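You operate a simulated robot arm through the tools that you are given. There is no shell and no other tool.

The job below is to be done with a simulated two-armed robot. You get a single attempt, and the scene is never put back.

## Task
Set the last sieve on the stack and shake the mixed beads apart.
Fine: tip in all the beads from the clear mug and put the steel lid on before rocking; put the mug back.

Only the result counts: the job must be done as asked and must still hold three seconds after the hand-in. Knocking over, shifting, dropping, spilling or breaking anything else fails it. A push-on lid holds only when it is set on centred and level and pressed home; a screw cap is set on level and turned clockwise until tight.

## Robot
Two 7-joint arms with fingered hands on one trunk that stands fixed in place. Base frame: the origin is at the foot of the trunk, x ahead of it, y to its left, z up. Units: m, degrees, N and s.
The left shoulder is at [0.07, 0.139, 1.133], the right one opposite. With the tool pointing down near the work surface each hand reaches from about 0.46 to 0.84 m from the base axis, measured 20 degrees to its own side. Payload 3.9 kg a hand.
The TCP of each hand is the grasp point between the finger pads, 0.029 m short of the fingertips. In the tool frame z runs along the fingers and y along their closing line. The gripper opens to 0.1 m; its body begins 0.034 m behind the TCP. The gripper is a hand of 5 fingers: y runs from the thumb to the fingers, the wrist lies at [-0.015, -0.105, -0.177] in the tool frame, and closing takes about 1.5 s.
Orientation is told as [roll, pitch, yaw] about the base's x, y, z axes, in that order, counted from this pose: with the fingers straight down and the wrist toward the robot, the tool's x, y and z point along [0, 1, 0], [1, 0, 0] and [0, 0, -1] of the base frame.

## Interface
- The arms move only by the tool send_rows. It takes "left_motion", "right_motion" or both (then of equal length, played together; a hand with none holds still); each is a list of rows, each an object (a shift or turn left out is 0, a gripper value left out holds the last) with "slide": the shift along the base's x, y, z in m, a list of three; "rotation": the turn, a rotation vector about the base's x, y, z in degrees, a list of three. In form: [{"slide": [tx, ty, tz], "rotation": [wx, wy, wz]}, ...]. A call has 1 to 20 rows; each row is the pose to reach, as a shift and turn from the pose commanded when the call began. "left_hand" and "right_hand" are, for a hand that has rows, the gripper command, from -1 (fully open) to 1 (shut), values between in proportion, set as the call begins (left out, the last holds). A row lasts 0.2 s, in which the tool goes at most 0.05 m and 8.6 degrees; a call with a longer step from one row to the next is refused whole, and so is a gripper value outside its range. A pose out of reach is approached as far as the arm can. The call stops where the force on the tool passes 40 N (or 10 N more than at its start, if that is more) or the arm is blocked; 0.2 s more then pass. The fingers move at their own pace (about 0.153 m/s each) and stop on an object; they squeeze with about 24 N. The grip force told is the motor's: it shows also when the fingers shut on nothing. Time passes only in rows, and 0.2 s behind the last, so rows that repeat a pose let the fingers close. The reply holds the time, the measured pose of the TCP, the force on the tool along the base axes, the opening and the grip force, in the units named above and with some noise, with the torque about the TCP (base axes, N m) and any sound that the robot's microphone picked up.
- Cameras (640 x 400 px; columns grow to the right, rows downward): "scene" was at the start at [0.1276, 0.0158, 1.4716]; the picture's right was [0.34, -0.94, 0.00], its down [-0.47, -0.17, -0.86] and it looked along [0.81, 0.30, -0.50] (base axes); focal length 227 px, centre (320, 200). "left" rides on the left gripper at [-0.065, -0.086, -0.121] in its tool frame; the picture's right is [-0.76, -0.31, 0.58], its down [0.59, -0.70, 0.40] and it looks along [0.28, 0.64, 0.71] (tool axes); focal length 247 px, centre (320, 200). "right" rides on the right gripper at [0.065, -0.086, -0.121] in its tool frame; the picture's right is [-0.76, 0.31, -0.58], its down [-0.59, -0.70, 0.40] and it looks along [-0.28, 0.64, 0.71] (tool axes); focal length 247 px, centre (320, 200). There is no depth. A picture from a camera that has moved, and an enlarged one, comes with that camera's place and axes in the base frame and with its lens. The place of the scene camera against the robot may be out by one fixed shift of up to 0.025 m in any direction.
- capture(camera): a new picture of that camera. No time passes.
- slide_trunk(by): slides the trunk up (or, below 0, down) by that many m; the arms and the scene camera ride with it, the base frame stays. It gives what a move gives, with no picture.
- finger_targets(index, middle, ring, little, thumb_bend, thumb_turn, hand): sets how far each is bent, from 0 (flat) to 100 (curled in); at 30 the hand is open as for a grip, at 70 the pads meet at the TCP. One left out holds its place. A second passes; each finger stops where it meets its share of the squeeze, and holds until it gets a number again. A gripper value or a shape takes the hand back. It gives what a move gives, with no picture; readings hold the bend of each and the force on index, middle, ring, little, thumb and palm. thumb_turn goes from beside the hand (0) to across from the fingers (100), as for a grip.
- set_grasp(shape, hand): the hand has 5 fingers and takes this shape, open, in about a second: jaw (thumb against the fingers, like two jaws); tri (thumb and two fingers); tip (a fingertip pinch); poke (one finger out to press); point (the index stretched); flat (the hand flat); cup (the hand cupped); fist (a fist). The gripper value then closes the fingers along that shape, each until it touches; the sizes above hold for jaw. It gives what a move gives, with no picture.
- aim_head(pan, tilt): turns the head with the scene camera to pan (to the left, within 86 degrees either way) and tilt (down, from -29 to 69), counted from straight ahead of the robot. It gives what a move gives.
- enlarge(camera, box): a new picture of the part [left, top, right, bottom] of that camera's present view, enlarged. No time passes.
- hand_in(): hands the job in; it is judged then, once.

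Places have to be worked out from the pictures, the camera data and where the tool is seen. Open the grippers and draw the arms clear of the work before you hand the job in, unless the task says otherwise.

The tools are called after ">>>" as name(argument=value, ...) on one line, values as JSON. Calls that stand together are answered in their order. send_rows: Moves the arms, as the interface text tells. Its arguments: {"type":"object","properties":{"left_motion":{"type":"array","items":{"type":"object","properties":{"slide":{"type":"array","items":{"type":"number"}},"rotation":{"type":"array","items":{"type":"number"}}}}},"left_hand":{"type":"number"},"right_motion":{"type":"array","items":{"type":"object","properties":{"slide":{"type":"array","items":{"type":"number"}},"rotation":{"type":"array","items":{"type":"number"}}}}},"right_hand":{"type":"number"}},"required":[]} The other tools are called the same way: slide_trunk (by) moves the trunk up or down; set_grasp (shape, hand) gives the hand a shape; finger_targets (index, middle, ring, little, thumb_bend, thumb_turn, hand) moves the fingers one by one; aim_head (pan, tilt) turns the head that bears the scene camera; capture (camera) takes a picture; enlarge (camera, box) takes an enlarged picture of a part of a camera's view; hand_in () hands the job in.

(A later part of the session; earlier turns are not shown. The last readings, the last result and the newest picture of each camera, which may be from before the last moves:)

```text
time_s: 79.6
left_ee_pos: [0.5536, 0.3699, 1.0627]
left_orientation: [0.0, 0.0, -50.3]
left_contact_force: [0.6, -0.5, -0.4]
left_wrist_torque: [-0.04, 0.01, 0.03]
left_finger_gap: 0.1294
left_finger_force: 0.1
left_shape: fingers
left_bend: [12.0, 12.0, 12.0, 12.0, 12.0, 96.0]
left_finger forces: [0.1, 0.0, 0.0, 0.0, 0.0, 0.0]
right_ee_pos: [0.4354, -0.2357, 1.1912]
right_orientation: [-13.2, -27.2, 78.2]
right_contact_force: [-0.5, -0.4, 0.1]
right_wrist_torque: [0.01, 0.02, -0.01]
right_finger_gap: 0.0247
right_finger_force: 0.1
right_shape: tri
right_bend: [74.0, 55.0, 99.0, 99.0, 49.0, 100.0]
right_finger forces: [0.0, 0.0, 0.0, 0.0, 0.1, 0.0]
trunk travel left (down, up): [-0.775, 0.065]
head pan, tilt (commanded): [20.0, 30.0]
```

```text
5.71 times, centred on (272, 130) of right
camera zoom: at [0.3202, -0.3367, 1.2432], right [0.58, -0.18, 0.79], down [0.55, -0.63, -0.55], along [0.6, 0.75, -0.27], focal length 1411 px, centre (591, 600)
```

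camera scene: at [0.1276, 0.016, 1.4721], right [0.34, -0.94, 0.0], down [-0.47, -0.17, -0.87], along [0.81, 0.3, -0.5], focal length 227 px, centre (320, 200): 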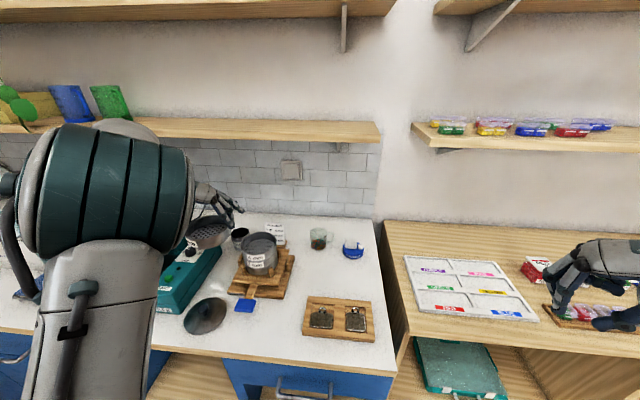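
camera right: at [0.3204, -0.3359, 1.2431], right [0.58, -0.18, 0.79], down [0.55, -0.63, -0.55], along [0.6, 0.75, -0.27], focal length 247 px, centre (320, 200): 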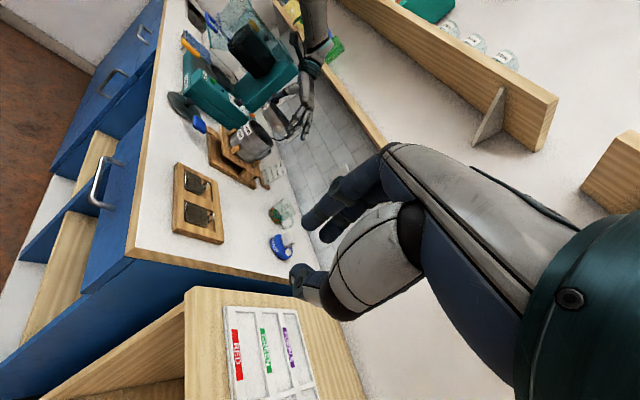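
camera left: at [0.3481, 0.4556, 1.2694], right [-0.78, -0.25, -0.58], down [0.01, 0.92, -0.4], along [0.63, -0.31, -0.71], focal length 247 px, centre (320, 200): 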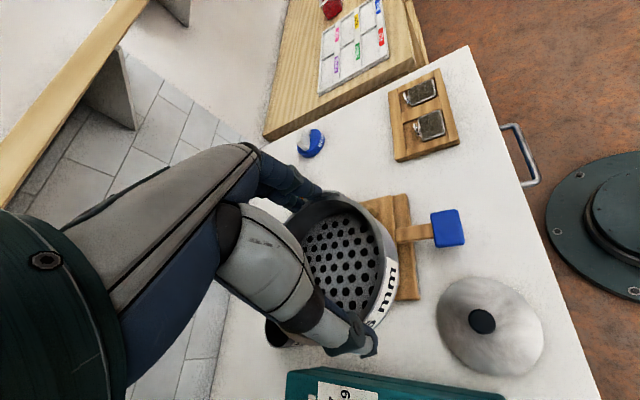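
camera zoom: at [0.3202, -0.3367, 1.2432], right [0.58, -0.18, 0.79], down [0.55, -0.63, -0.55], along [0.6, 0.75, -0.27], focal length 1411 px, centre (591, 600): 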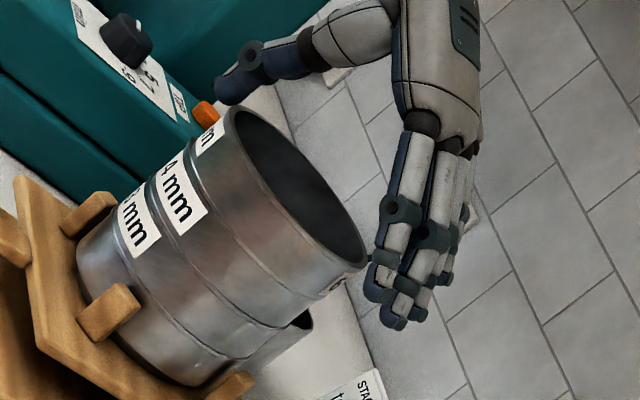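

The 6 mm sieve sits perfectly on the stack. I lift the left hand straight up and clear.

>>> send_rows(left_motion=[{"slide": [0, 0, 0.02]}, {"slide": [0, 0, 0.05]}, {"slide": [0, 0, 0.08]}, {"slide": [0, 0, 0.11]}, {"slide": [-0.02, 0, 0.14]}, {"slide": [-0.04, 0, 0.16]}])

>>> enlarge(camera="right", box=[200, 80, 320, 190])

>>> capture(camera="left")

```text
time_s: 81.0
left_ee_pos: [0.5117, 0.3683, 1.2228]
left_orientation: [0.1, 0.1, -50.3]
left_contact_force: [0.6, 0.1, -0.3]
left_wrist_torque: [-0.03, -0.02, 0.0]
left_finger_gap: 0.1292
left_finger_force: 0.0
left_shape: fingers
left_bend: [12.0, 12.0, 12.0, 12.0, 12.0, 96.0]
left_finger forces: [0.0, 0.1, 0.1, 0.1, 0.0, 0.0]
right_ee_pos: [0.4356, -0.2356, 1.1921]
right_orientation: [-13.3, -27.2, 78.3]
right_contact_force: [-0.8, -0.3, 0.1]
right_wrist_torque: [-0.02, -0.01, 0.01]
right_finger_gap: 0.0252
right_finger_force: 0.0
right_shape: tri
right_bend: [74.0, 55.0, 99.0, 99.0, 49.0, 100.0]
right_finger forces: [0.1, 0.1, 0.0, 0.0, 0.0, 0.1]
trunk travel left (down, up): [-0.775, 0.065]
head pan, tilt (commanded): [20.0, 30.0]
```

```text
3.64 times, centred on (260, 135) of right
camera zoom: at [0.3193, -0.3368, 1.2434], right [0.58, -0.18, 0.79], down [0.55, -0.63, -0.55], along [0.6, 0.75, -0.27], focal length 898 px, centre (538, 436)
```

zoom: 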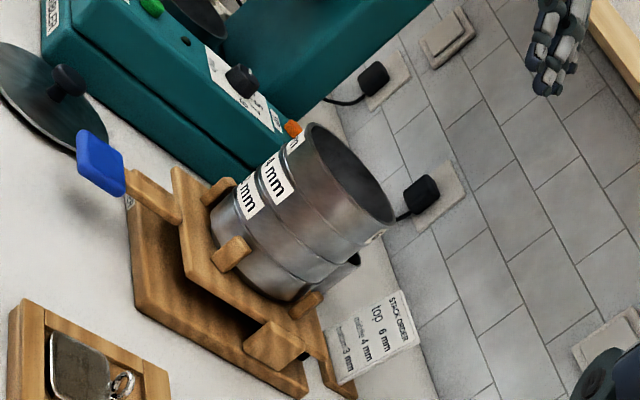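

```text
taken
camera left: at [0.4071, 0.3936, 1.3425], right [-0.78, -0.25, -0.58], down [0.0, 0.92, -0.4], along [0.63, -0.31, -0.71], focal length 247 px, centre (320, 200)
```

left: 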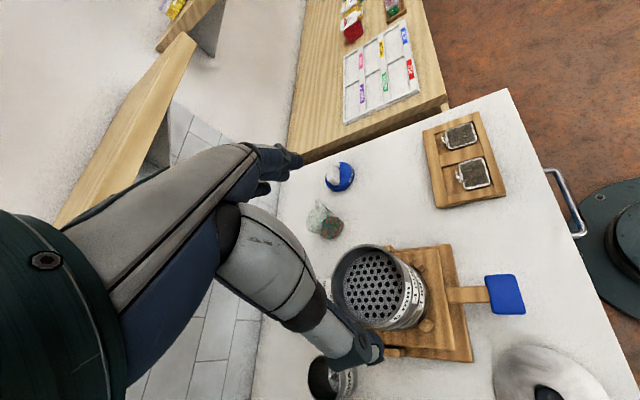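

Now for the mug (about 0.067 m wide, 0.065 m tall, handle pointing right-forward, az≈−60°). My plan: top-down grip across the handle at yaw ≈40°, then tip it about the closing line; I first test in empty air whether the left arm can yaw to 40° here and then tip.

>>> send_rows(left_motion=[{"rotation": [0, 0, 8]}, {"rotation": [0, 0, 16]}, {"rotation": [0, 0, 24]}, {"rotation": [0, 0, 32]}, {"rotation": [0, 0, 40]}, {"rotation": [0, 0, 48]}, {"rotation": [0, 0, 56]}, {"rotation": [0, 0, 64]}, {"rotation": [0, 0, 72]}, {"rotation": [0, 0, 80]}, {"rotation": [0, 0, 90]}])

>>> capture(camera="scene")

```text
refused: row 11 steps farther than a row can; nothing moved
```

```text
taken
camera scene: at [0.1267, 0.0154, 1.4722], right [0.34, -0.94, 0.0], down [-0.47, -0.17, -0.87], along [0.81, 0.3, -0.5], focal length 227 px, centre (320, 200)
```

scene: 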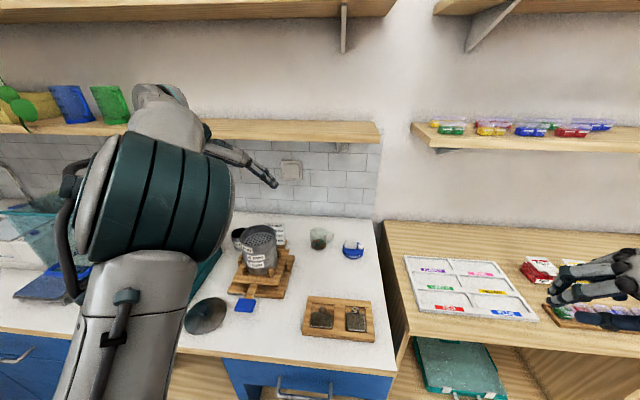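

The last step was just over the limit; I resend the yaw test with even steps.

>>> send_rows(left_motion=[{"rotation": [0, 0, 8]}, {"rotation": [0, 0, 16]}, {"rotation": [0, 0, 24]}, {"rotation": [0, 0, 32]}, {"rotation": [0, 0, 40]}, {"rotation": [0, 0, 48]}, {"rotation": [0, 0, 56]}, {"rotation": [0, 0, 64]}, {"rotation": [0, 0, 72]}, {"rotation": [0, 0, 80]}, {"rotation": [0, 0, 88]}, {"rotation": [0, 0, 90]}])

>>> capture(camera="scene")

```text
time_s: 83.6
left_ee_pos: [0.5212, 0.3912, 1.2159]
left_orientation: [-1.3, 0.4, 39.8]
left_contact_force: [0.5, -0.4, 0.0]
left_wrist_torque: [-0.04, 0.0, 0.01]
left_finger_gap: 0.1296
left_finger_force: 0.2
left_shape: fingers
left_bend: [12.0, 12.0, 12.0, 12.0, 12.0, 96.0]
left_finger forces: [0.0, 0.0, 0.0, 0.1, 0.0, 0.1]
left hand out of reach, approached as far as the arm can: row 11, 12
right_ee_pos: [0.4347, -0.2358, 1.1928]
right_orientation: [-13.3, -27.1, 78.1]
right_contact_force: [-0.8, 0.8, 0.9]
right_wrist_torque: [0.0, 0.01, -0.01]
right_finger_gap: 0.0247
right_finger_force: 0.0
right_shape: tri
right_bend: [74.0, 55.0, 99.0, 99.0, 49.0, 100.0]
right_finger forces: [0.0, 0.0, 0.0, 0.0, 0.1, 0.1]
trunk travel left (down, up): [-0.775, 0.065]
head pan, tilt (commanded): [20.0, 30.0]
```

```text
taken
camera scene: at [0.1288, 0.0163, 1.4719], right [0.34, -0.94, 0.0], down [-0.47, -0.17, -0.87], along [0.81, 0.3, -0.5], focal length 227 px, centre (320, 200)
```

scene: 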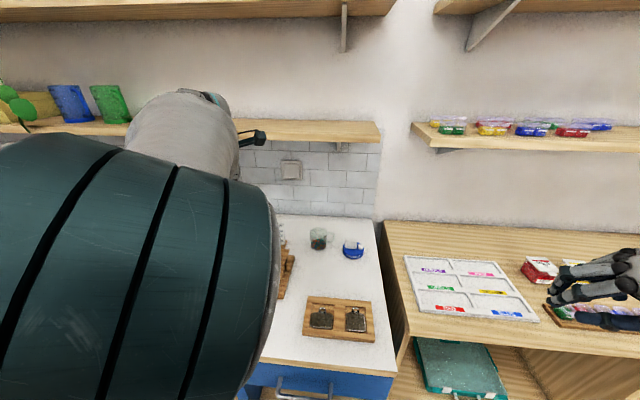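

The elbow stayed up this time. Now I test the tipping motion in the air: 96° about the closing line, so the fingers swing to point forward-right.

>>> send_rows(left_motion=[{"rotation": [-6.1, -5.1, 0]}, {"rotation": [-12.3, -10.3, 0]}, {"rotation": [-18.4, -15.4, 0]}, {"rotation": [-24.5, -20.6, 0]}, {"rotation": [-30.6, -25.7, 0]}, {"rotation": [-36.8, -30.9, 0]}, {"rotation": [-42.9, -36, 0]}, {"rotation": [-49, -41.2, 0]}, {"rotation": [-55.2, -46.3, 0]}, {"rotation": [-61.3, -51.4, 0]}, {"rotation": [-67.4, -56.6, 0]}, {"rotation": [-73.5, -61.7, 0]}])

>>> capture(camera="scene")

>>> capture(camera="left")

>>> capture(camera="right")

```text
time_s: 86.2
left_ee_pos: [0.5212, 0.388, 1.2164]
left_orientation: [-96.0, -0.3, 40.1]
left_contact_force: [-0.2, 0.6, 0.3]
left_wrist_torque: [0.03, 0.01, 0.0]
left_finger_gap: 0.1293
left_finger_force: 0.1
left_shape: fingers
left_bend: [12.0, 12.0, 12.0, 12.0, 12.0, 96.0]
left_finger forces: [0.1, 0.0, 0.0, 0.1, 0.1, 0.0]
right_ee_pos: [0.435, -0.2352, 1.1921]
right_orientation: [-13.2, -27.1, 78.2]
right_contact_force: [0.6, -0.4, -0.3]
right_wrist_torque: [-0.01, -0.02, 0.0]
right_finger_gap: 0.0249
right_finger_force: 0.1
right_shape: tri
right_bend: [74.0, 55.0, 99.0, 99.0, 49.0, 100.0]
right_finger forces: [0.0, 0.0, 0.0, 0.0, 0.0, 0.0]
trunk travel left (down, up): [-0.775, 0.065]
head pan, tilt (commanded): [20.0, 30.0]
```

```text
taken
camera scene: at [0.128, 0.0166, 1.472], right [0.34, -0.94, 0.0], down [-0.47, -0.17, -0.87], along [0.81, 0.3, -0.5], focal length 227 px, centre (320, 200)
```

scene: 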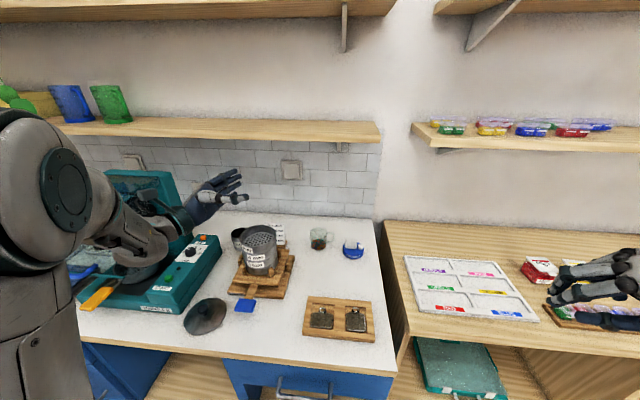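

```text
taken
camera left: at [0.3747, 0.4311, 1.2676], right [0.08, -0.58, 0.81], down [-0.24, -0.8, -0.55], along [0.97, -0.15, -0.2], focal length 247 px, centre (320, 200)
```

left: 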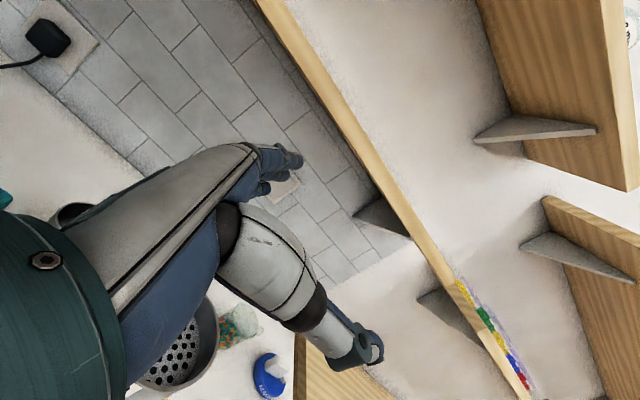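

```text
taken
camera right: at [0.3204, -0.3358, 1.2434], right [0.58, -0.18, 0.79], down [0.55, -0.63, -0.55], along [0.6, 0.75, -0.27], focal length 247 px, centre (320, 200)
```

right: 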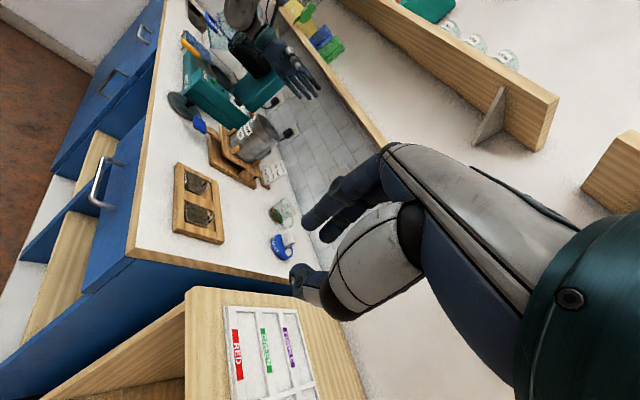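

The tip to 96° works with a comfortable, elbow-out posture. I test tipping further to about 135°.

>>> send_rows(left_motion=[{"rotation": [-6.1, -5.1, 0]}, {"rotation": [-12.3, -10.3, 0]}, {"rotation": [-18.4, -15.4, 0]}, {"rotation": [-24.5, -20.6, 0]}, {"rotation": [-30.6, -25.7, 0]}, {"rotation": [-30.6, -25.7, 0]}])

>>> capture(camera="scene")

>>> enlarge(camera="right", box=[160, 0, 340, 170])

```text
time_s: 87.6
left_ee_pos: [0.5216, 0.3863, 1.2167]
left_orientation: [-135.9, -0.3, 40.3]
left_contact_force: [-0.3, 0.6, -1.0]
left_wrist_torque: [0.01, -0.01, 0.03]
left_finger_gap: 0.1293
left_finger_force: 0.1
left_shape: fingers
left_bend: [12.0, 12.0, 12.0, 12.0, 12.0, 96.0]
left_finger forces: [0.0, 0.0, 0.0, 0.1, 0.1, 0.0]
right_ee_pos: [0.4353, -0.2369, 1.1916]
right_orientation: [-13.1, -27.1, 78.1]
right_contact_force: [-0.6, 0.1, -0.2]
right_wrist_torque: [0.02, -0.01, -0.02]
right_finger_gap: 0.025
right_finger_force: 0.0
right_shape: tri
right_bend: [74.0, 55.0, 99.0, 99.0, 49.0, 100.0]
right_finger forces: [0.0, 0.0, 0.0, 0.0, 0.0, 0.1]
trunk travel left (down, up): [-0.775, 0.065]
head pan, tilt (commanded): [20.0, 30.0]
```

```text
taken
camera scene: at [0.1274, 0.0152, 1.4721], right [0.34, -0.94, 0.0], down [-0.47, -0.17, -0.87], along [0.81, 0.3, -0.5], focal length 227 px, centre (320, 200)
```

scene: 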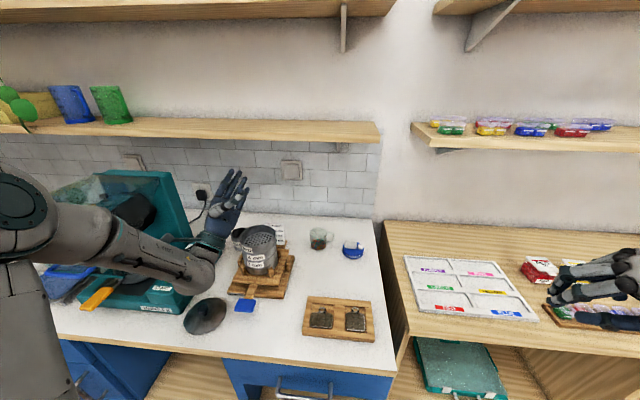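

```text
2.35 times, centred on (250, 85) of right
camera zoom: at [0.32, -0.337, 1.2432], right [0.58, -0.19, 0.79], down [0.55, -0.63, -0.55], along [0.6, 0.75, -0.27], focal length 581 px, centre (485, 471)
```

zoom: 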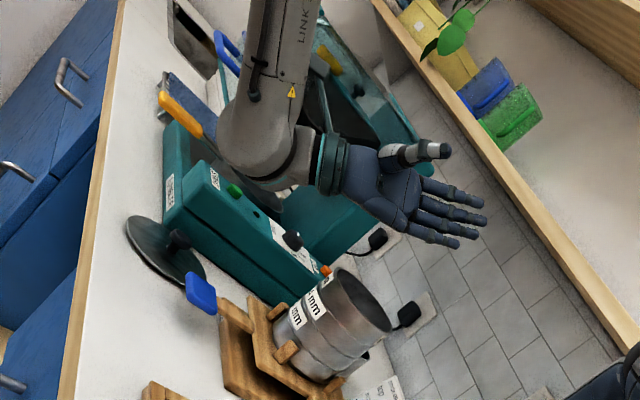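

Tipping to 136° works, so this hand and posture can pour. I rotate back to fingers-down at yaw 30° (perpendicular to the mug's handle) while staying above the stack.

>>> send_rows(left_motion=[{"rotation": [6.2, 5.2, 0]}, {"rotation": [12.5, 10.5, 0]}, {"rotation": [18.7, 15.7, 0]}, {"rotation": [25, 21, 0]}, {"rotation": [31.2, 26.2, 0]}, {"rotation": [37.5, 31.5, 0]}, {"rotation": [43.7, 36.7, 0]}, {"rotation": [50, 42, 0]}, {"rotation": [56.2, 47.2, 0]}, {"rotation": [62.5, 52.5, 0]}, {"rotation": [68.7, 57.7, 0]}, {"rotation": [75, 63, 0]}, {"rotation": [81.2, 68.2, 0]}, {"rotation": [87.5, 73.5, 0]}, {"rotation": [93.7, 78.7, 0]}, {"rotation": [100, 84, 0]}, {"rotation": [103.9, 87.3, 0]}, {"rotation": [103.9, 87.3, 0]}])

>>> capture(camera="scene")

>>> capture(camera="left")

```text
time_s: 91.4
left_ee_pos: [0.5183, 0.3932, 1.2124]
left_orientation: [-1.0, 0.7, 40.3]
left_contact_force: [0.2, 0.3, -0.6]
left_wrist_torque: [0.01, 0.04, -0.01]
left_finger_gap: 0.1293
left_finger_force: 0.0
left_shape: fingers
left_bend: [12.0, 12.0, 12.0, 12.0, 12.0, 96.0]
left_finger forces: [0.1, 0.0, 0.1, 0.0, 0.1, 0.0]
right_ee_pos: [0.4355, -0.2347, 1.192]
right_orientation: [-13.2, -27.2, 78.2]
right_contact_force: [-0.6, 0.4, -0.2]
right_wrist_torque: [-0.01, 0.02, 0.01]
right_finger_gap: 0.0247
right_finger_force: 0.1
right_shape: tri
right_bend: [74.0, 55.0, 99.0, 99.0, 49.0, 100.0]
right_finger forces: [0.0, 0.1, 0.0, 0.0, 0.0, 0.1]
trunk travel left (down, up): [-0.775, 0.065]
head pan, tilt (commanded): [20.0, 30.0]
```

```text
taken
camera scene: at [0.1277, 0.016, 1.4721], right [0.34, -0.94, 0.0], down [-0.47, -0.17, -0.87], along [0.81, 0.3, -0.5], focal length 227 px, centre (320, 200)
```

scene: 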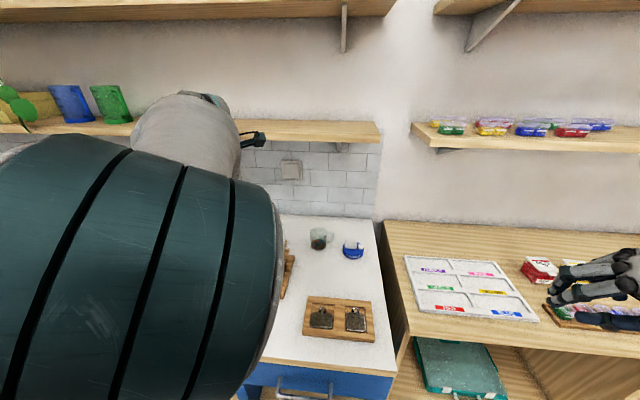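

```text
taken
camera left: at [0.4974, 0.2921, 1.3352], right [0.26, -0.79, -0.56], down [-0.92, -0.01, -0.4], along [0.31, 0.62, -0.73], focal length 247 px, centre (320, 200)
```

left: 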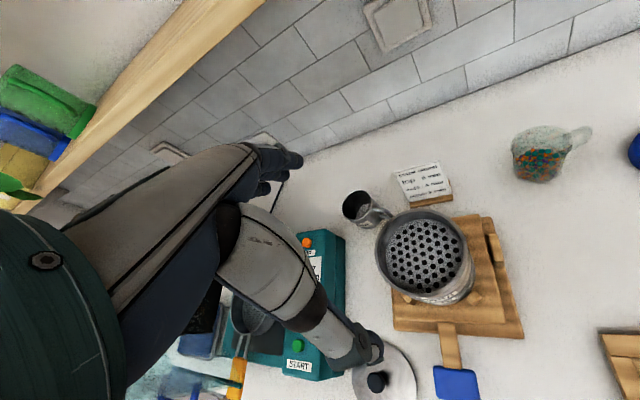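

The tool came back to fingers-down. Now I move over the mug at about z 1.08, yaw 30°, correcting the small tilt error on the way.

>>> send_rows(left_motion=[{"slide": [0.028, -0.016, -0.012], "rotation": [0.1, -0.1, -1.3]}, {"slide": [0.057, -0.033, -0.03], "rotation": [0.3, -0.2, -2.6]}, {"slide": [0.085, -0.049, -0.048], "rotation": [0.4, -0.3, -3.9]}, {"slide": [0.114, -0.066, -0.066], "rotation": [0.5, -0.4, -5.2]}, {"slide": [0.143, -0.082, -0.084], "rotation": [0.7, -0.5, -6.5]}, {"slide": [0.171, -0.099, -0.1], "rotation": [0.8, -0.6, -7.8]}, {"slide": [0.2, -0.115, -0.115], "rotation": [0.9, -0.7, -9.1]}, {"slide": [0.228, -0.132, -0.13], "rotation": [1, -0.7, -10.3]}, {"slide": [0.228, -0.132, -0.13], "rotation": [1, -0.7, -10.3]}])

>>> capture(camera="left")

>>> capture(camera="scene")

```text
time_s: 93.4
left_ee_pos: [0.7478, 0.2554, 1.0887]
left_orientation: [0.3, -1.1, 29.2]
left_contact_force: [-0.4, 0.1, -0.2]
left_wrist_torque: [0.02, -0.03, 0.0]
left_finger_gap: 0.1295
left_finger_force: 0.0
left_shape: fingers
left_bend: [12.0, 12.0, 12.0, 12.0, 12.0, 96.0]
left_finger forces: [0.1, 0.1, 0.0, 0.1, 0.1, 0.1]
left hand out of reach, approached as far as the arm can: row 7
right_ee_pos: [0.4335, -0.2353, 1.1915]
right_orientation: [-13.4, -27.2, 78.3]
right_contact_force: [0.4, -0.7, 0.2]
right_wrist_torque: [0.01, 0.0, 0.01]
right_finger_gap: 0.0248
right_finger_force: 0.1
right_shape: tri
right_bend: [74.0, 55.0, 99.0, 99.0, 49.0, 100.0]
right_finger forces: [0.0, 0.1, 0.0, 0.0, 0.0, 0.0]
trunk travel left (down, up): [-0.775, 0.065]
head pan, tilt (commanded): [20.0, 30.0]
```

```text
taken
camera left: at [0.7048, 0.1557, 1.207], right [0.11, -0.8, -0.59], down [-0.9, 0.18, -0.41], along [0.43, 0.57, -0.7], focal length 247 px, centre (320, 200)
```

left: 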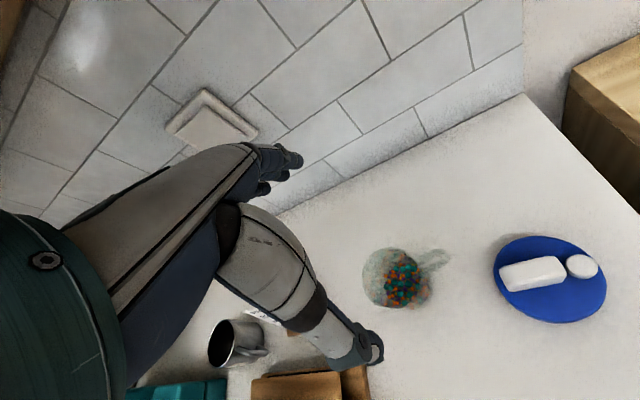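

```text
taken
camera scene: at [0.1263, 0.016, 1.4722], right [0.34, -0.94, 0.0], down [-0.47, -0.17, -0.87], along [0.81, 0.3, -0.5], focal length 227 px, centre (320, 200)
```

scene: 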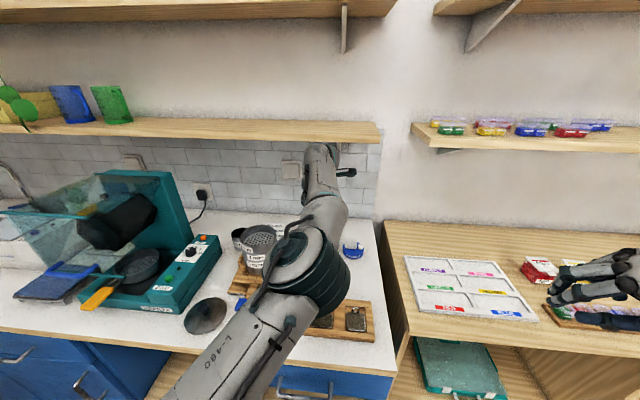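

I'm over the mug. I zoom in to measure its rim, handle direction, and height relative to the hand.

>>> enlarge(camera="left", box=[345, 225, 465, 335])

>>> enlarge(camera="right", box=[230, 130, 340, 240])

```text
3.64 times, centred on (405, 280) of left
camera zoom: at [0.7048, 0.1557, 1.207], right [0.11, -0.8, -0.59], down [-0.9, 0.18, -0.41], along [0.43, 0.57, -0.7], focal length 898 px, centre (11, -91)
```

zoom: 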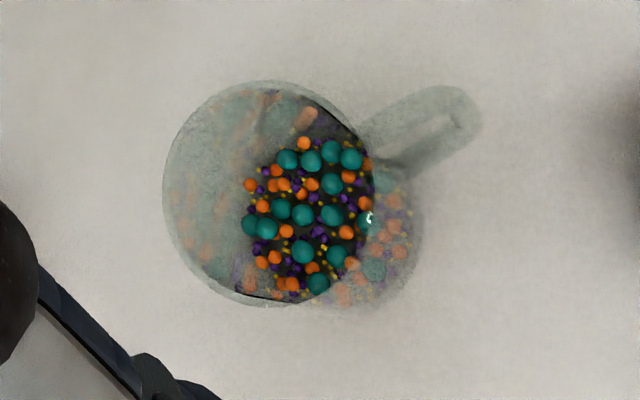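

```text
3.64 times, centred on (285, 185) of right
camera zoom: at [0.319, -0.3363, 1.2437], right [0.58, -0.18, 0.79], down [0.55, -0.63, -0.55], along [0.6, 0.75, -0.27], focal length 898 px, centre (447, 254)
```

zoom: 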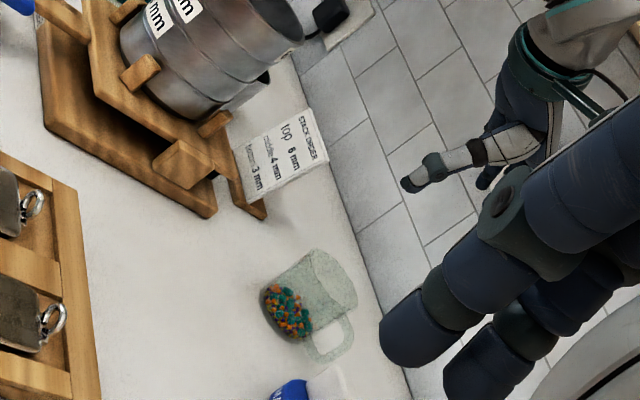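

The mug's rim is centred under the TCP to within 1 mm, with the handle along the hand's −x side, clear of thumb and fingers. I level the hand and descend to TCP z≈0.942 around the mug with open fingers.

>>> send_rows(left_motion=[{"slide": [0, 0, -0.03], "rotation": [-0.4, 0.4, 0]}, {"slide": [0, 0, -0.06], "rotation": [-0.8, 0.8, 0]}, {"slide": [0, 0, -0.085], "rotation": [-0.8, 0.8, 0]}, {"slide": [0, 0, -0.105], "rotation": [-0.8, 0.8, 0]}, {"slide": [0, 0, -0.12], "rotation": [-0.8, 0.8, 0]}, {"slide": [0, 0, -0.12], "rotation": [-0.8, 0.8, 0]}])

>>> capture(camera="left")

>>> enlarge(camera="right", box=[230, 130, 340, 240])

```text
time_s: 94.8
left_ee_pos: [0.7567, 0.2706, 0.968]
left_orientation: [0.0, 0.1, 29.3]
left_contact_force: [0.5, 0.1, -0.2]
left_wrist_torque: [0.0, 0.0, -0.01]
left_finger_gap: 0.1292
left_finger_force: 0.1
left_shape: fingers
left_bend: [12.0, 12.0, 12.0, 12.0, 12.0, 96.0]
left_finger forces: [0.0, 0.1, 0.0, 0.1, 0.0, 0.0]
left hand out of reach, approached as far as the arm can: row 1, 2, 3, 4, 5, 6
right_ee_pos: [0.4356, -0.236, 1.1901]
right_orientation: [-13.1, -27.2, 78.1]
right_contact_force: [1.0, 0.1, 0.1]
right_wrist_torque: [0.04, 0.0, -0.02]
right_finger_gap: 0.0248
right_finger_force: 0.0
right_shape: tri
right_bend: [74.0, 55.0, 99.0, 99.0, 49.0, 100.0]
right_finger forces: [0.0, 0.0, 0.0, 0.0, 0.0, 0.0]
trunk travel left (down, up): [-0.775, 0.065]
head pan, tilt (commanded): [20.0, 30.0]
```

```text
taken
camera left: at [0.7146, 0.1735, 1.0883], right [0.1, -0.81, -0.58], down [-0.9, 0.17, -0.4], along [0.42, 0.56, -0.71], focal length 247 px, centre (320, 200)
```

left: 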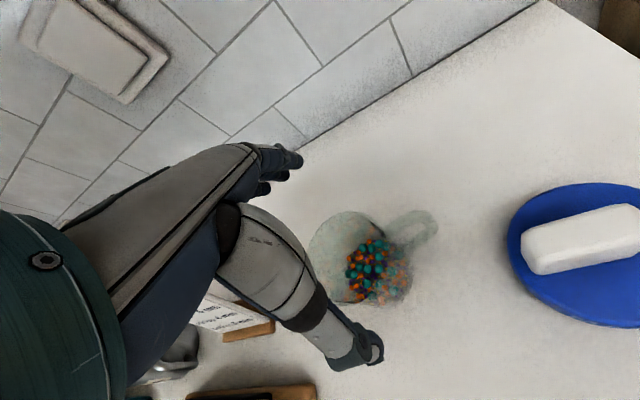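

```text
3.64 times, centred on (285, 185) of right
camera zoom: at [0.3203, -0.3367, 1.2432], right [0.58, -0.18, 0.79], down [0.55, -0.63, -0.55], along [0.6, 0.75, -0.27], focal length 898 px, centre (447, 254)
```

zoom: 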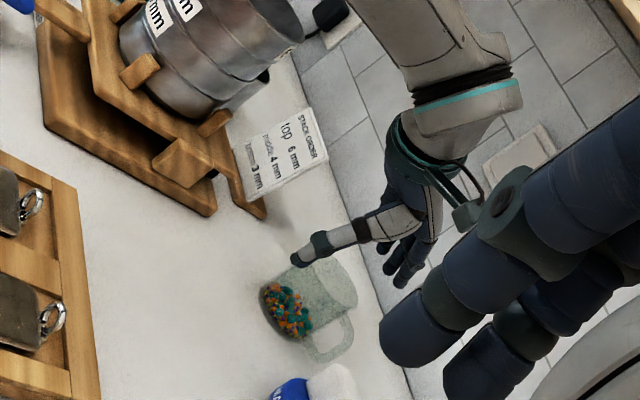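

The arm ran into a limit and drifted 1.5 cm sideways (no contact with the mug). I lift straight back up and raise the trunk by 0.06 m, which lets the forearm point more downward.

>>> send_rows(left_motion=[{"slide": [0, 0, 0.02]}, {"slide": [0, 0, 0.05]}, {"slide": [0, 0, 0.08]}])

>>> slide_trunk(by=0.06)

>>> capture(camera="scene")

```text
time_s: 95.6
left_ee_pos: [0.7559, 0.2695, 1.0487]
left_orientation: [-0.1, 0.0, 29.4]
left_contact_force: [0.2, 0.4, -0.3]
left_wrist_torque: [0.0, 0.02, 0.02]
left_finger_gap: 0.1292
left_finger_force: 0.0
left_shape: fingers
left_bend: [12.0, 12.0, 12.0, 12.0, 12.0, 96.0]
left_finger forces: [0.0, 0.0, 0.0, 0.0, 0.0, 0.0]
right_ee_pos: [0.435, -0.2359, 1.1912]
right_orientation: [-13.2, -27.2, 78.2]
right_contact_force: [0.1, -1.1, -0.1]
right_wrist_torque: [0.02, 0.0, 0.01]
right_finger_gap: 0.0247
right_finger_force: 0.0
right_shape: tri
right_bend: [74.0, 55.0, 99.0, 99.0, 49.0, 100.0]
right_finger forces: [0.0, 0.0, 0.0, 0.1, 0.0, 0.0]
trunk travel left (down, up): [-0.775, 0.065]
head pan, tilt (commanded): [20.0, 30.0]
```

```text
time_s: 96.6
left_ee_pos: [0.7573, 0.2702, 1.1083]
left_orientation: [0.0, -0.2, 29.5]
left_contact_force: [-0.3, 0.1, -0.4]
left_wrist_torque: [0.01, 0.01, 0.02]
left_finger_gap: 0.1295
left_finger_force: 0.1
left_shape: fingers
left_bend: [12.0, 12.0, 12.0, 12.0, 12.0, 96.0]
left_finger forces: [0.1, 0.0, 0.0, 0.0, 0.0, 0.1]
right_ee_pos: [0.4357, -0.2365, 1.2518]
right_orientation: [-13.2, -27.2, 78.2]
right_contact_force: [0.1, 0.3, 0.4]
right_wrist_torque: [0.0, 0.01, 0.0]
right_finger_gap: 0.0247
right_finger_force: 0.0
right_shape: tri
right_bend: [74.0, 55.0, 99.0, 99.0, 49.0, 100.0]
right_finger forces: [0.0, 0.0, 0.0, 0.1, 0.0, 0.1]
trunk travel left (down, up): [-0.835, 0.005]
head pan, tilt (commanded): [20.0, 30.0]
```

```text
taken
camera scene: at [0.128, 0.0156, 1.532], right [0.34, -0.94, 0.0], down [-0.47, -0.17, -0.87], along [0.81, 0.3, -0.5], focal length 227 px, centre (320, 200)
```

scene: 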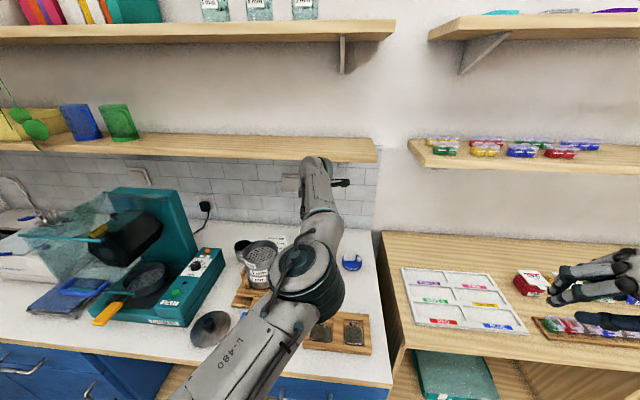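

I re-approach the mug: shift back over it, yaw to 20° to relax the wrist, and come down partway to see if it stays reachable.

>>> send_rows(left_motion=[{"slide": [-0.004, -0.006, -0.01], "rotation": [0, 0, -3]}, {"slide": [-0.008, -0.012, -0.03], "rotation": [0, 0, -6]}, {"slide": [-0.01, -0.015, -0.05], "rotation": [0, 0, -9.4]}, {"slide": [-0.01, -0.015, -0.07], "rotation": [0, 0, -9.4]}, {"slide": [-0.01, -0.015, -0.08], "rotation": [0, 0, -9.4]}])

>>> capture(camera="left")

```text
time_s: 97.8
left_ee_pos: [0.7466, 0.2546, 1.0272]
left_orientation: [0.1, -0.2, 19.9]
left_contact_force: [0.1, 0.6, 0.0]
left_wrist_torque: [-0.01, 0.02, -0.02]
left_finger_gap: 0.1295
left_finger_force: 0.1
left_shape: fingers
left_bend: [12.0, 12.0, 12.0, 12.0, 12.0, 96.0]
left_finger forces: [0.1, 0.1, 0.0, 0.1, 0.1, 0.0]
right_ee_pos: [0.4365, -0.2357, 1.2516]
right_orientation: [-13.2, -27.3, 78.2]
right_contact_force: [-0.2, -0.5, -0.2]
right_wrist_torque: [0.0, 0.01, 0.0]
right_finger_gap: 0.0245
right_finger_force: 0.1
right_shape: tri
right_bend: [74.0, 55.0, 99.0, 99.0, 49.0, 100.0]
right_finger forces: [0.1, 0.0, 0.0, 0.0, 0.1, 0.0]
trunk travel left (down, up): [-0.835, 0.005]
head pan, tilt (commanded): [20.0, 30.0]
```

```text
taken
camera left: at [0.6887, 0.1654, 1.1476], right [-0.03, -0.82, -0.58], down [-0.86, 0.31, -0.4], along [0.51, 0.49, -0.71], focal length 247 px, centre (320, 200)
```

left: 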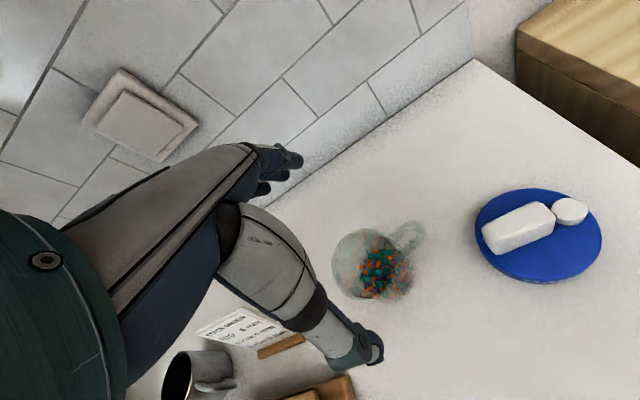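

Reachable now. I zoom in to measure the mug's place and handle in the hand frame again.

>>> enlarge(camera="left", box=[315, 210, 435, 320])

```text
3.64 times, centred on (375, 265) of left
camera zoom: at [0.6887, 0.1654, 1.1476], right [-0.03, -0.82, -0.58], down [-0.86, 0.31, -0.4], along [0.51, 0.49, -0.71], focal length 898 px, centre (120, -36)
```

zoom: 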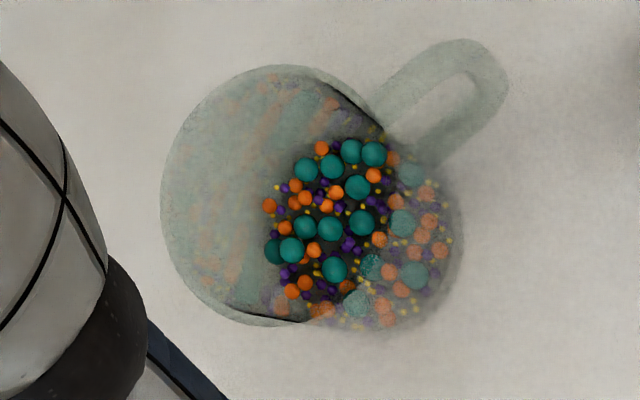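

The mug's centre is at tool (+0.003, +0.008) and the handle lies right along −x, perpendicular to the closing line. I shift onto the centre and descend to TCP z≈0.942.

>>> send_rows(left_motion=[{"slide": [0.003, 0.003, -0.015]}, {"slide": [0.006, 0.0055, -0.03]}, {"slide": [0.006, 0.0055, -0.045]}, {"slide": [0.006, 0.0055, -0.06]}])

>>> enlarge(camera="left", box=[250, 140, 470, 380])

>>> enlarge(camera="right", box=[230, 130, 340, 240])

```text
time_s: 98.8
left_ee_pos: [0.7538, 0.2614, 0.9671]
left_orientation: [0.0, 0.0, 20.0]
left_contact_force: [0.4, 0.9, 1.2]
left_wrist_torque: [0.0, 0.0, 0.0]
left_finger_gap: 0.1296
left_finger_force: 0.1
left_shape: fingers
left_bend: [12.0, 12.0, 12.0, 12.0, 12.0, 96.0]
left_finger forces: [0.0, 0.0, 0.0, 0.0, 0.0, 0.1]
right_ee_pos: [0.436, -0.2354, 1.2501]
right_orientation: [-13.2, -27.2, 78.2]
right_contact_force: [0.3, -0.9, 0.5]
right_wrist_torque: [0.01, 0.01, -0.04]
right_finger_gap: 0.0247
right_finger_force: 0.2
right_shape: tri
right_bend: [74.0, 55.0, 99.0, 99.0, 49.0, 100.0]
right_finger forces: [0.0, 0.0, 0.0, 0.0, 0.0, 0.1]
trunk travel left (down, up): [-0.835, 0.005]
head pan, tilt (commanded): [20.0, 30.0]
```

```text
1.67 times, centred on (360, 260) of left
camera zoom: at [0.6959, 0.1712, 1.0881], right [-0.03, -0.82, -0.58], down [-0.86, 0.31, -0.4], along [0.51, 0.49, -0.71], focal length 412 px, centre (253, 100)
```

zoom: 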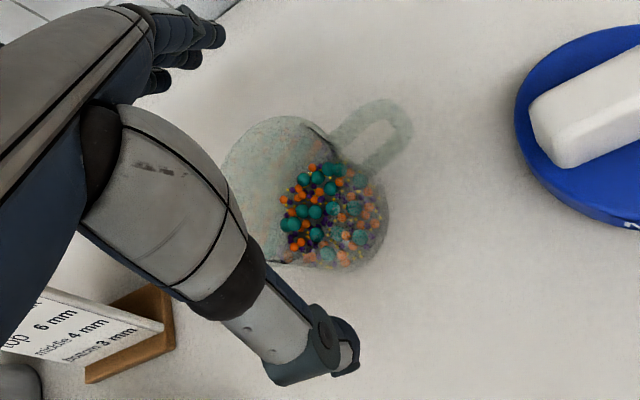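

```text
3.64 times, centred on (285, 185) of right
camera zoom: at [0.3209, -0.3364, 1.3031], right [0.58, -0.18, 0.79], down [0.55, -0.63, -0.55], along [0.6, 0.75, -0.27], focal length 898 px, centre (447, 254)
```

zoom: 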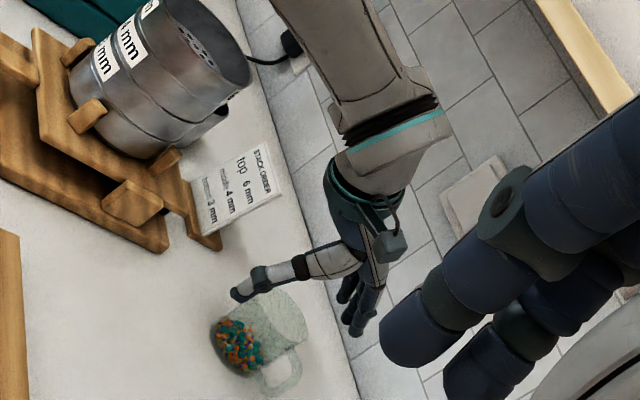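

Good position and reachable. I go down the last 2.5 cm.

>>> send_rows(left_motion=[{"slide": [0, 0, -0.01]}, {"slide": [0, 0, -0.02]}, {"slide": [0, 0, -0.025]}, {"slide": [0, 0, -0.025]}])

>>> enlarge(camera="left", box=[250, 140, 470, 380])

>>> enlarge(camera="right", box=[270, 190, 330, 250])

```text
time_s: 99.8
left_ee_pos: [0.7514, 0.2607, 0.944]
left_orientation: [0.1, -0.1, 19.9]
left_contact_force: [-0.7, -0.1, -0.1]
left_wrist_torque: [0.0, 0.0, -0.02]
left_finger_gap: 0.1294
left_finger_force: 0.0
left_shape: fingers
left_bend: [12.0, 12.0, 12.0, 12.0, 12.0, 96.0]
left_finger forces: [0.1, 0.1, 0.0, 0.1, 0.0, 0.0]
right_ee_pos: [0.4361, -0.2352, 1.2513]
right_orientation: [-13.2, -27.2, 78.2]
right_contact_force: [-0.5, 0.3, -0.5]
right_wrist_torque: [0.01, -0.03, 0.01]
right_finger_gap: 0.0249
right_finger_force: 0.2
right_shape: tri
right_bend: [74.0, 55.0, 99.0, 99.0, 49.0, 100.0]
right_finger forces: [0.0, 0.0, 0.0, 0.0, 0.0, 0.0]
trunk travel left (down, up): [-0.835, 0.005]
head pan, tilt (commanded): [20.0, 30.0]
```

```text
1.67 times, centred on (360, 260) of left
camera zoom: at [0.6951, 0.1713, 1.0635], right [-0.03, -0.82, -0.58], down [-0.86, 0.31, -0.4], along [0.51, 0.49, -0.71], focal length 412 px, centre (253, 100)
```

zoom: 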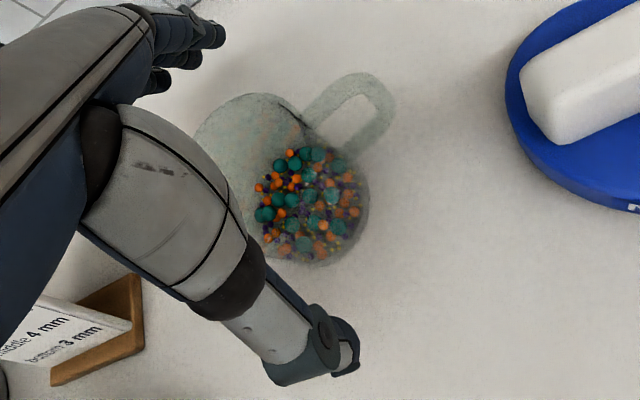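

```text
6.67 times, centred on (300, 220) of right
camera zoom: at [0.3204, -0.3366, 1.3032], right [0.58, -0.18, 0.79], down [0.55, -0.63, -0.55], along [0.6, 0.75, -0.27], focal length 1646 px, centre (453, 67)
```

zoom: 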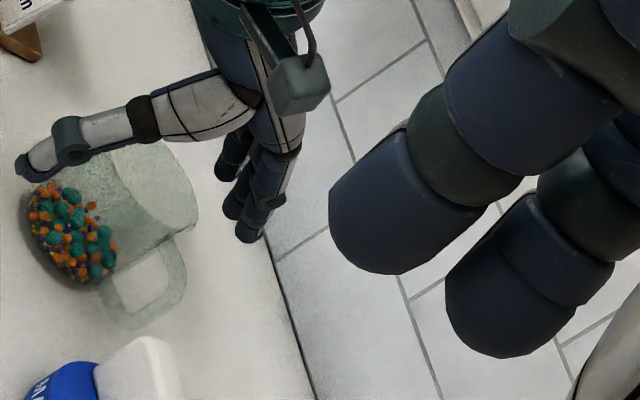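

The mug sits nearly centred between thumb and fingers. I nudge 3 mm and close index, middle, ring and thumb on it, leaving the little finger flat.

>>> send_rows(left_motion=[{"slide": [0.003, 0.001, 0]}, {"slide": [0.003, 0.001, -0.002]}])

>>> finger_targets(hand="left", index=65, middle=65, ring=65, little=5, thumb_bend=65)

>>> enlarge(camera="left", box=[250, 140, 470, 380])

>>> enlarge(camera="right", box=[270, 190, 330, 250])

```text
time_s: 100.4
left_ee_pos: [0.7559, 0.2625, 0.9418]
left_orientation: [0.0, -0.2, 20.0]
left_contact_force: [0.5, 0.5, -0.3]
left_wrist_torque: [0.02, 0.01, 0.03]
left_finger_gap: 0.1293
left_finger_force: 0.1
left_shape: fingers
left_bend: [12.0, 12.0, 12.0, 12.0, 12.0, 96.0]
left_finger forces: [0.1, 0.1, 0.1, 0.1, 0.1, 0.0]
right_ee_pos: [0.4368, -0.2362, 1.2521]
right_orientation: [-13.1, -27.3, 78.2]
right_contact_force: [0.2, -0.2, 0.3]
right_wrist_torque: [-0.04, -0.02, 0.02]
right_finger_gap: 0.0247
right_finger_force: 0.1
right_shape: tri
right_bend: [74.0, 55.0, 99.0, 99.0, 49.0, 100.0]
right_finger forces: [0.1, 0.0, 0.0, 0.1, 0.0, 0.0]
trunk travel left (down, up): [-0.835, 0.005]
head pan, tilt (commanded): [20.0, 30.0]
```

```text
time_s: 101.4
left_ee_pos: [0.7556, 0.2627, 0.9418]
left_orientation: [0.0, -0.2, 20.0]
left_contact_force: [-0.5, -0.7, 0.7]
left_wrist_torque: [0.03, 0.03, 0.02]
left_finger_gap: 0.0575
left_finger_force: 18.0
left_shape: fingers
left_bend: [51.0, 56.0, 62.0, 5.0, 51.0, 100.0]
left_finger forces: [9.5, 6.9, 1.6, 0.0, 18.5, 0.1]
right_ee_pos: [0.4357, -0.2358, 1.2519]
right_orientation: [-13.2, -27.2, 78.2]
right_contact_force: [0.4, -0.3, 0.5]
right_wrist_torque: [0.0, -0.02, 0.01]
right_finger_gap: 0.0246
right_finger_force: 0.1
right_shape: tri
right_bend: [74.0, 55.0, 99.0, 99.0, 49.0, 100.0]
right_finger forces: [0.0, 0.1, 0.0, 0.0, 0.0, 0.0]
trunk travel left (down, up): [-0.835, 0.005]
head pan, tilt (commanded): [20.0, 30.0]
```

```text
1.67 times, centred on (360, 260) of left
camera zoom: at [0.6982, 0.1725, 1.0616], right [-0.03, -0.82, -0.58], down [-0.86, 0.31, -0.4], along [0.51, 0.49, -0.71], focal length 412 px, centre (253, 100)
```

zoom: 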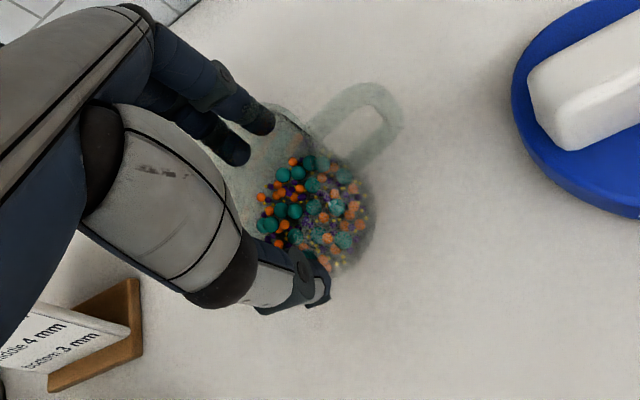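

```text
6.67 times, centred on (300, 220) of right
camera zoom: at [0.3203, -0.3366, 1.3032], right [0.58, -0.18, 0.79], down [0.55, -0.63, -0.55], along [0.6, 0.75, -0.27], focal length 1646 px, centre (453, 67)
```

zoom: 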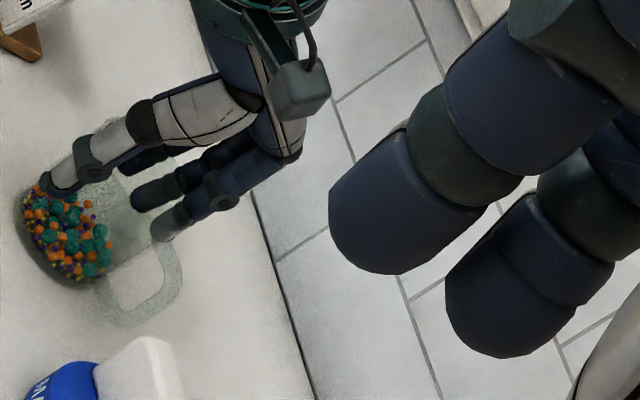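

Index, middle and thumb hold the mug well (18 N); the ring finger only grazes its side, right where the beads would pour. I lay the ring finger flat again, then test-lift 1.5 cm.

>>> finger_targets(hand="left", ring=5)

>>> send_rows(left_motion=[{"slide": [0, 0, 0.005]}, {"slide": [0, 0, 0.01]}, {"slide": [0, 0, 0.015]}])

>>> enlarge(camera="left", box=[250, 140, 470, 380])

>>> enlarge(camera="right", box=[270, 190, 330, 250])

```text
time_s: 102.4
left_ee_pos: [0.7553, 0.2625, 0.9419]
left_orientation: [0.0, -0.2, 20.0]
left_contact_force: [0.5, -0.2, 0.8]
left_wrist_torque: [0.0, 0.03, 0.0]
left_finger_gap: 0.0575
left_finger_force: 17.7
left_shape: fingers
left_bend: [51.0, 56.0, 5.0, 5.0, 51.0, 100.0]
left_finger forces: [9.9, 7.0, 0.0, 0.0, 17.9, 0.0]
right_ee_pos: [0.4345, -0.2358, 1.2505]
right_orientation: [-13.2, -27.2, 78.1]
right_contact_force: [-0.3, -0.6, 0.3]
right_wrist_torque: [-0.01, 0.01, -0.01]
right_finger_gap: 0.0245
right_finger_force: 0.1
right_shape: tri
right_bend: [74.0, 55.0, 99.0, 99.0, 49.0, 100.0]
right_finger forces: [0.0, 0.0, 0.0, 0.0, 0.0, 0.1]
trunk travel left (down, up): [-0.835, 0.005]
head pan, tilt (commanded): [20.0, 30.0]
```

```text
time_s: 103.2
left_ee_pos: [0.7551, 0.2629, 0.9566]
left_orientation: [0.2, -0.1, 20.1]
left_contact_force: [0.8, 0.3, -1.2]
left_wrist_torque: [-0.02, -0.01, -0.01]
left_finger_gap: 0.0575
left_finger_force: 17.8
left_shape: fingers
left_bend: [51.0, 56.0, 5.0, 5.0, 51.0, 100.0]
left_finger forces: [10.0, 7.1, 0.1, 0.1, 17.8, 0.0]
right_ee_pos: [0.4347, -0.2364, 1.2506]
right_orientation: [-13.2, -27.2, 78.2]
right_contact_force: [0.1, 0.3, 0.4]
right_wrist_torque: [0.01, -0.02, -0.02]
right_finger_gap: 0.0247
right_finger_force: 0.1
right_shape: tri
right_bend: [74.0, 55.0, 99.0, 99.0, 49.0, 100.0]
right_finger forces: [0.0, 0.0, 0.0, 0.0, 0.1, 0.0]
trunk travel left (down, up): [-0.835, 0.005]
head pan, tilt (commanded): [20.0, 30.0]
```

```text
1.67 times, centred on (360, 260) of left
camera zoom: at [0.698, 0.173, 1.0766], right [-0.03, -0.82, -0.58], down [-0.86, 0.31, -0.4], along [0.51, 0.49, -0.71], focal length 412 px, centre (253, 100)
```

zoom: 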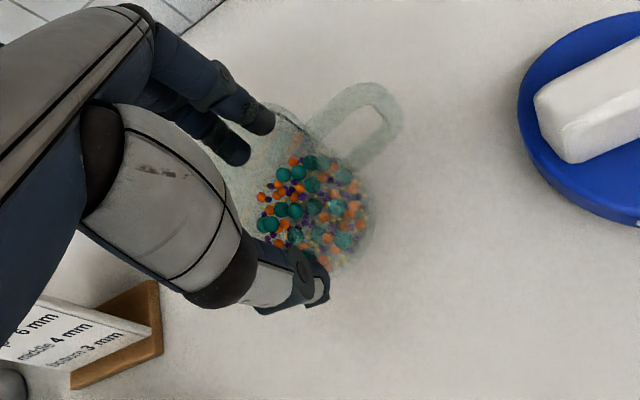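

```text
6.67 times, centred on (300, 220) of right
camera zoom: at [0.3203, -0.3366, 1.3032], right [0.58, -0.18, 0.79], down [0.55, -0.63, -0.55], along [0.6, 0.75, -0.27], focal length 1646 px, centre (453, 67)
```

zoom: 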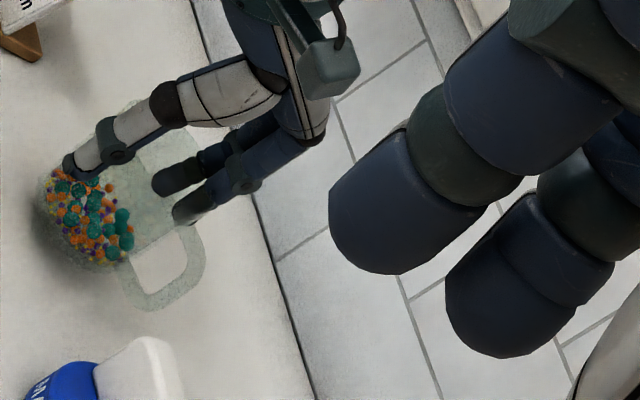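

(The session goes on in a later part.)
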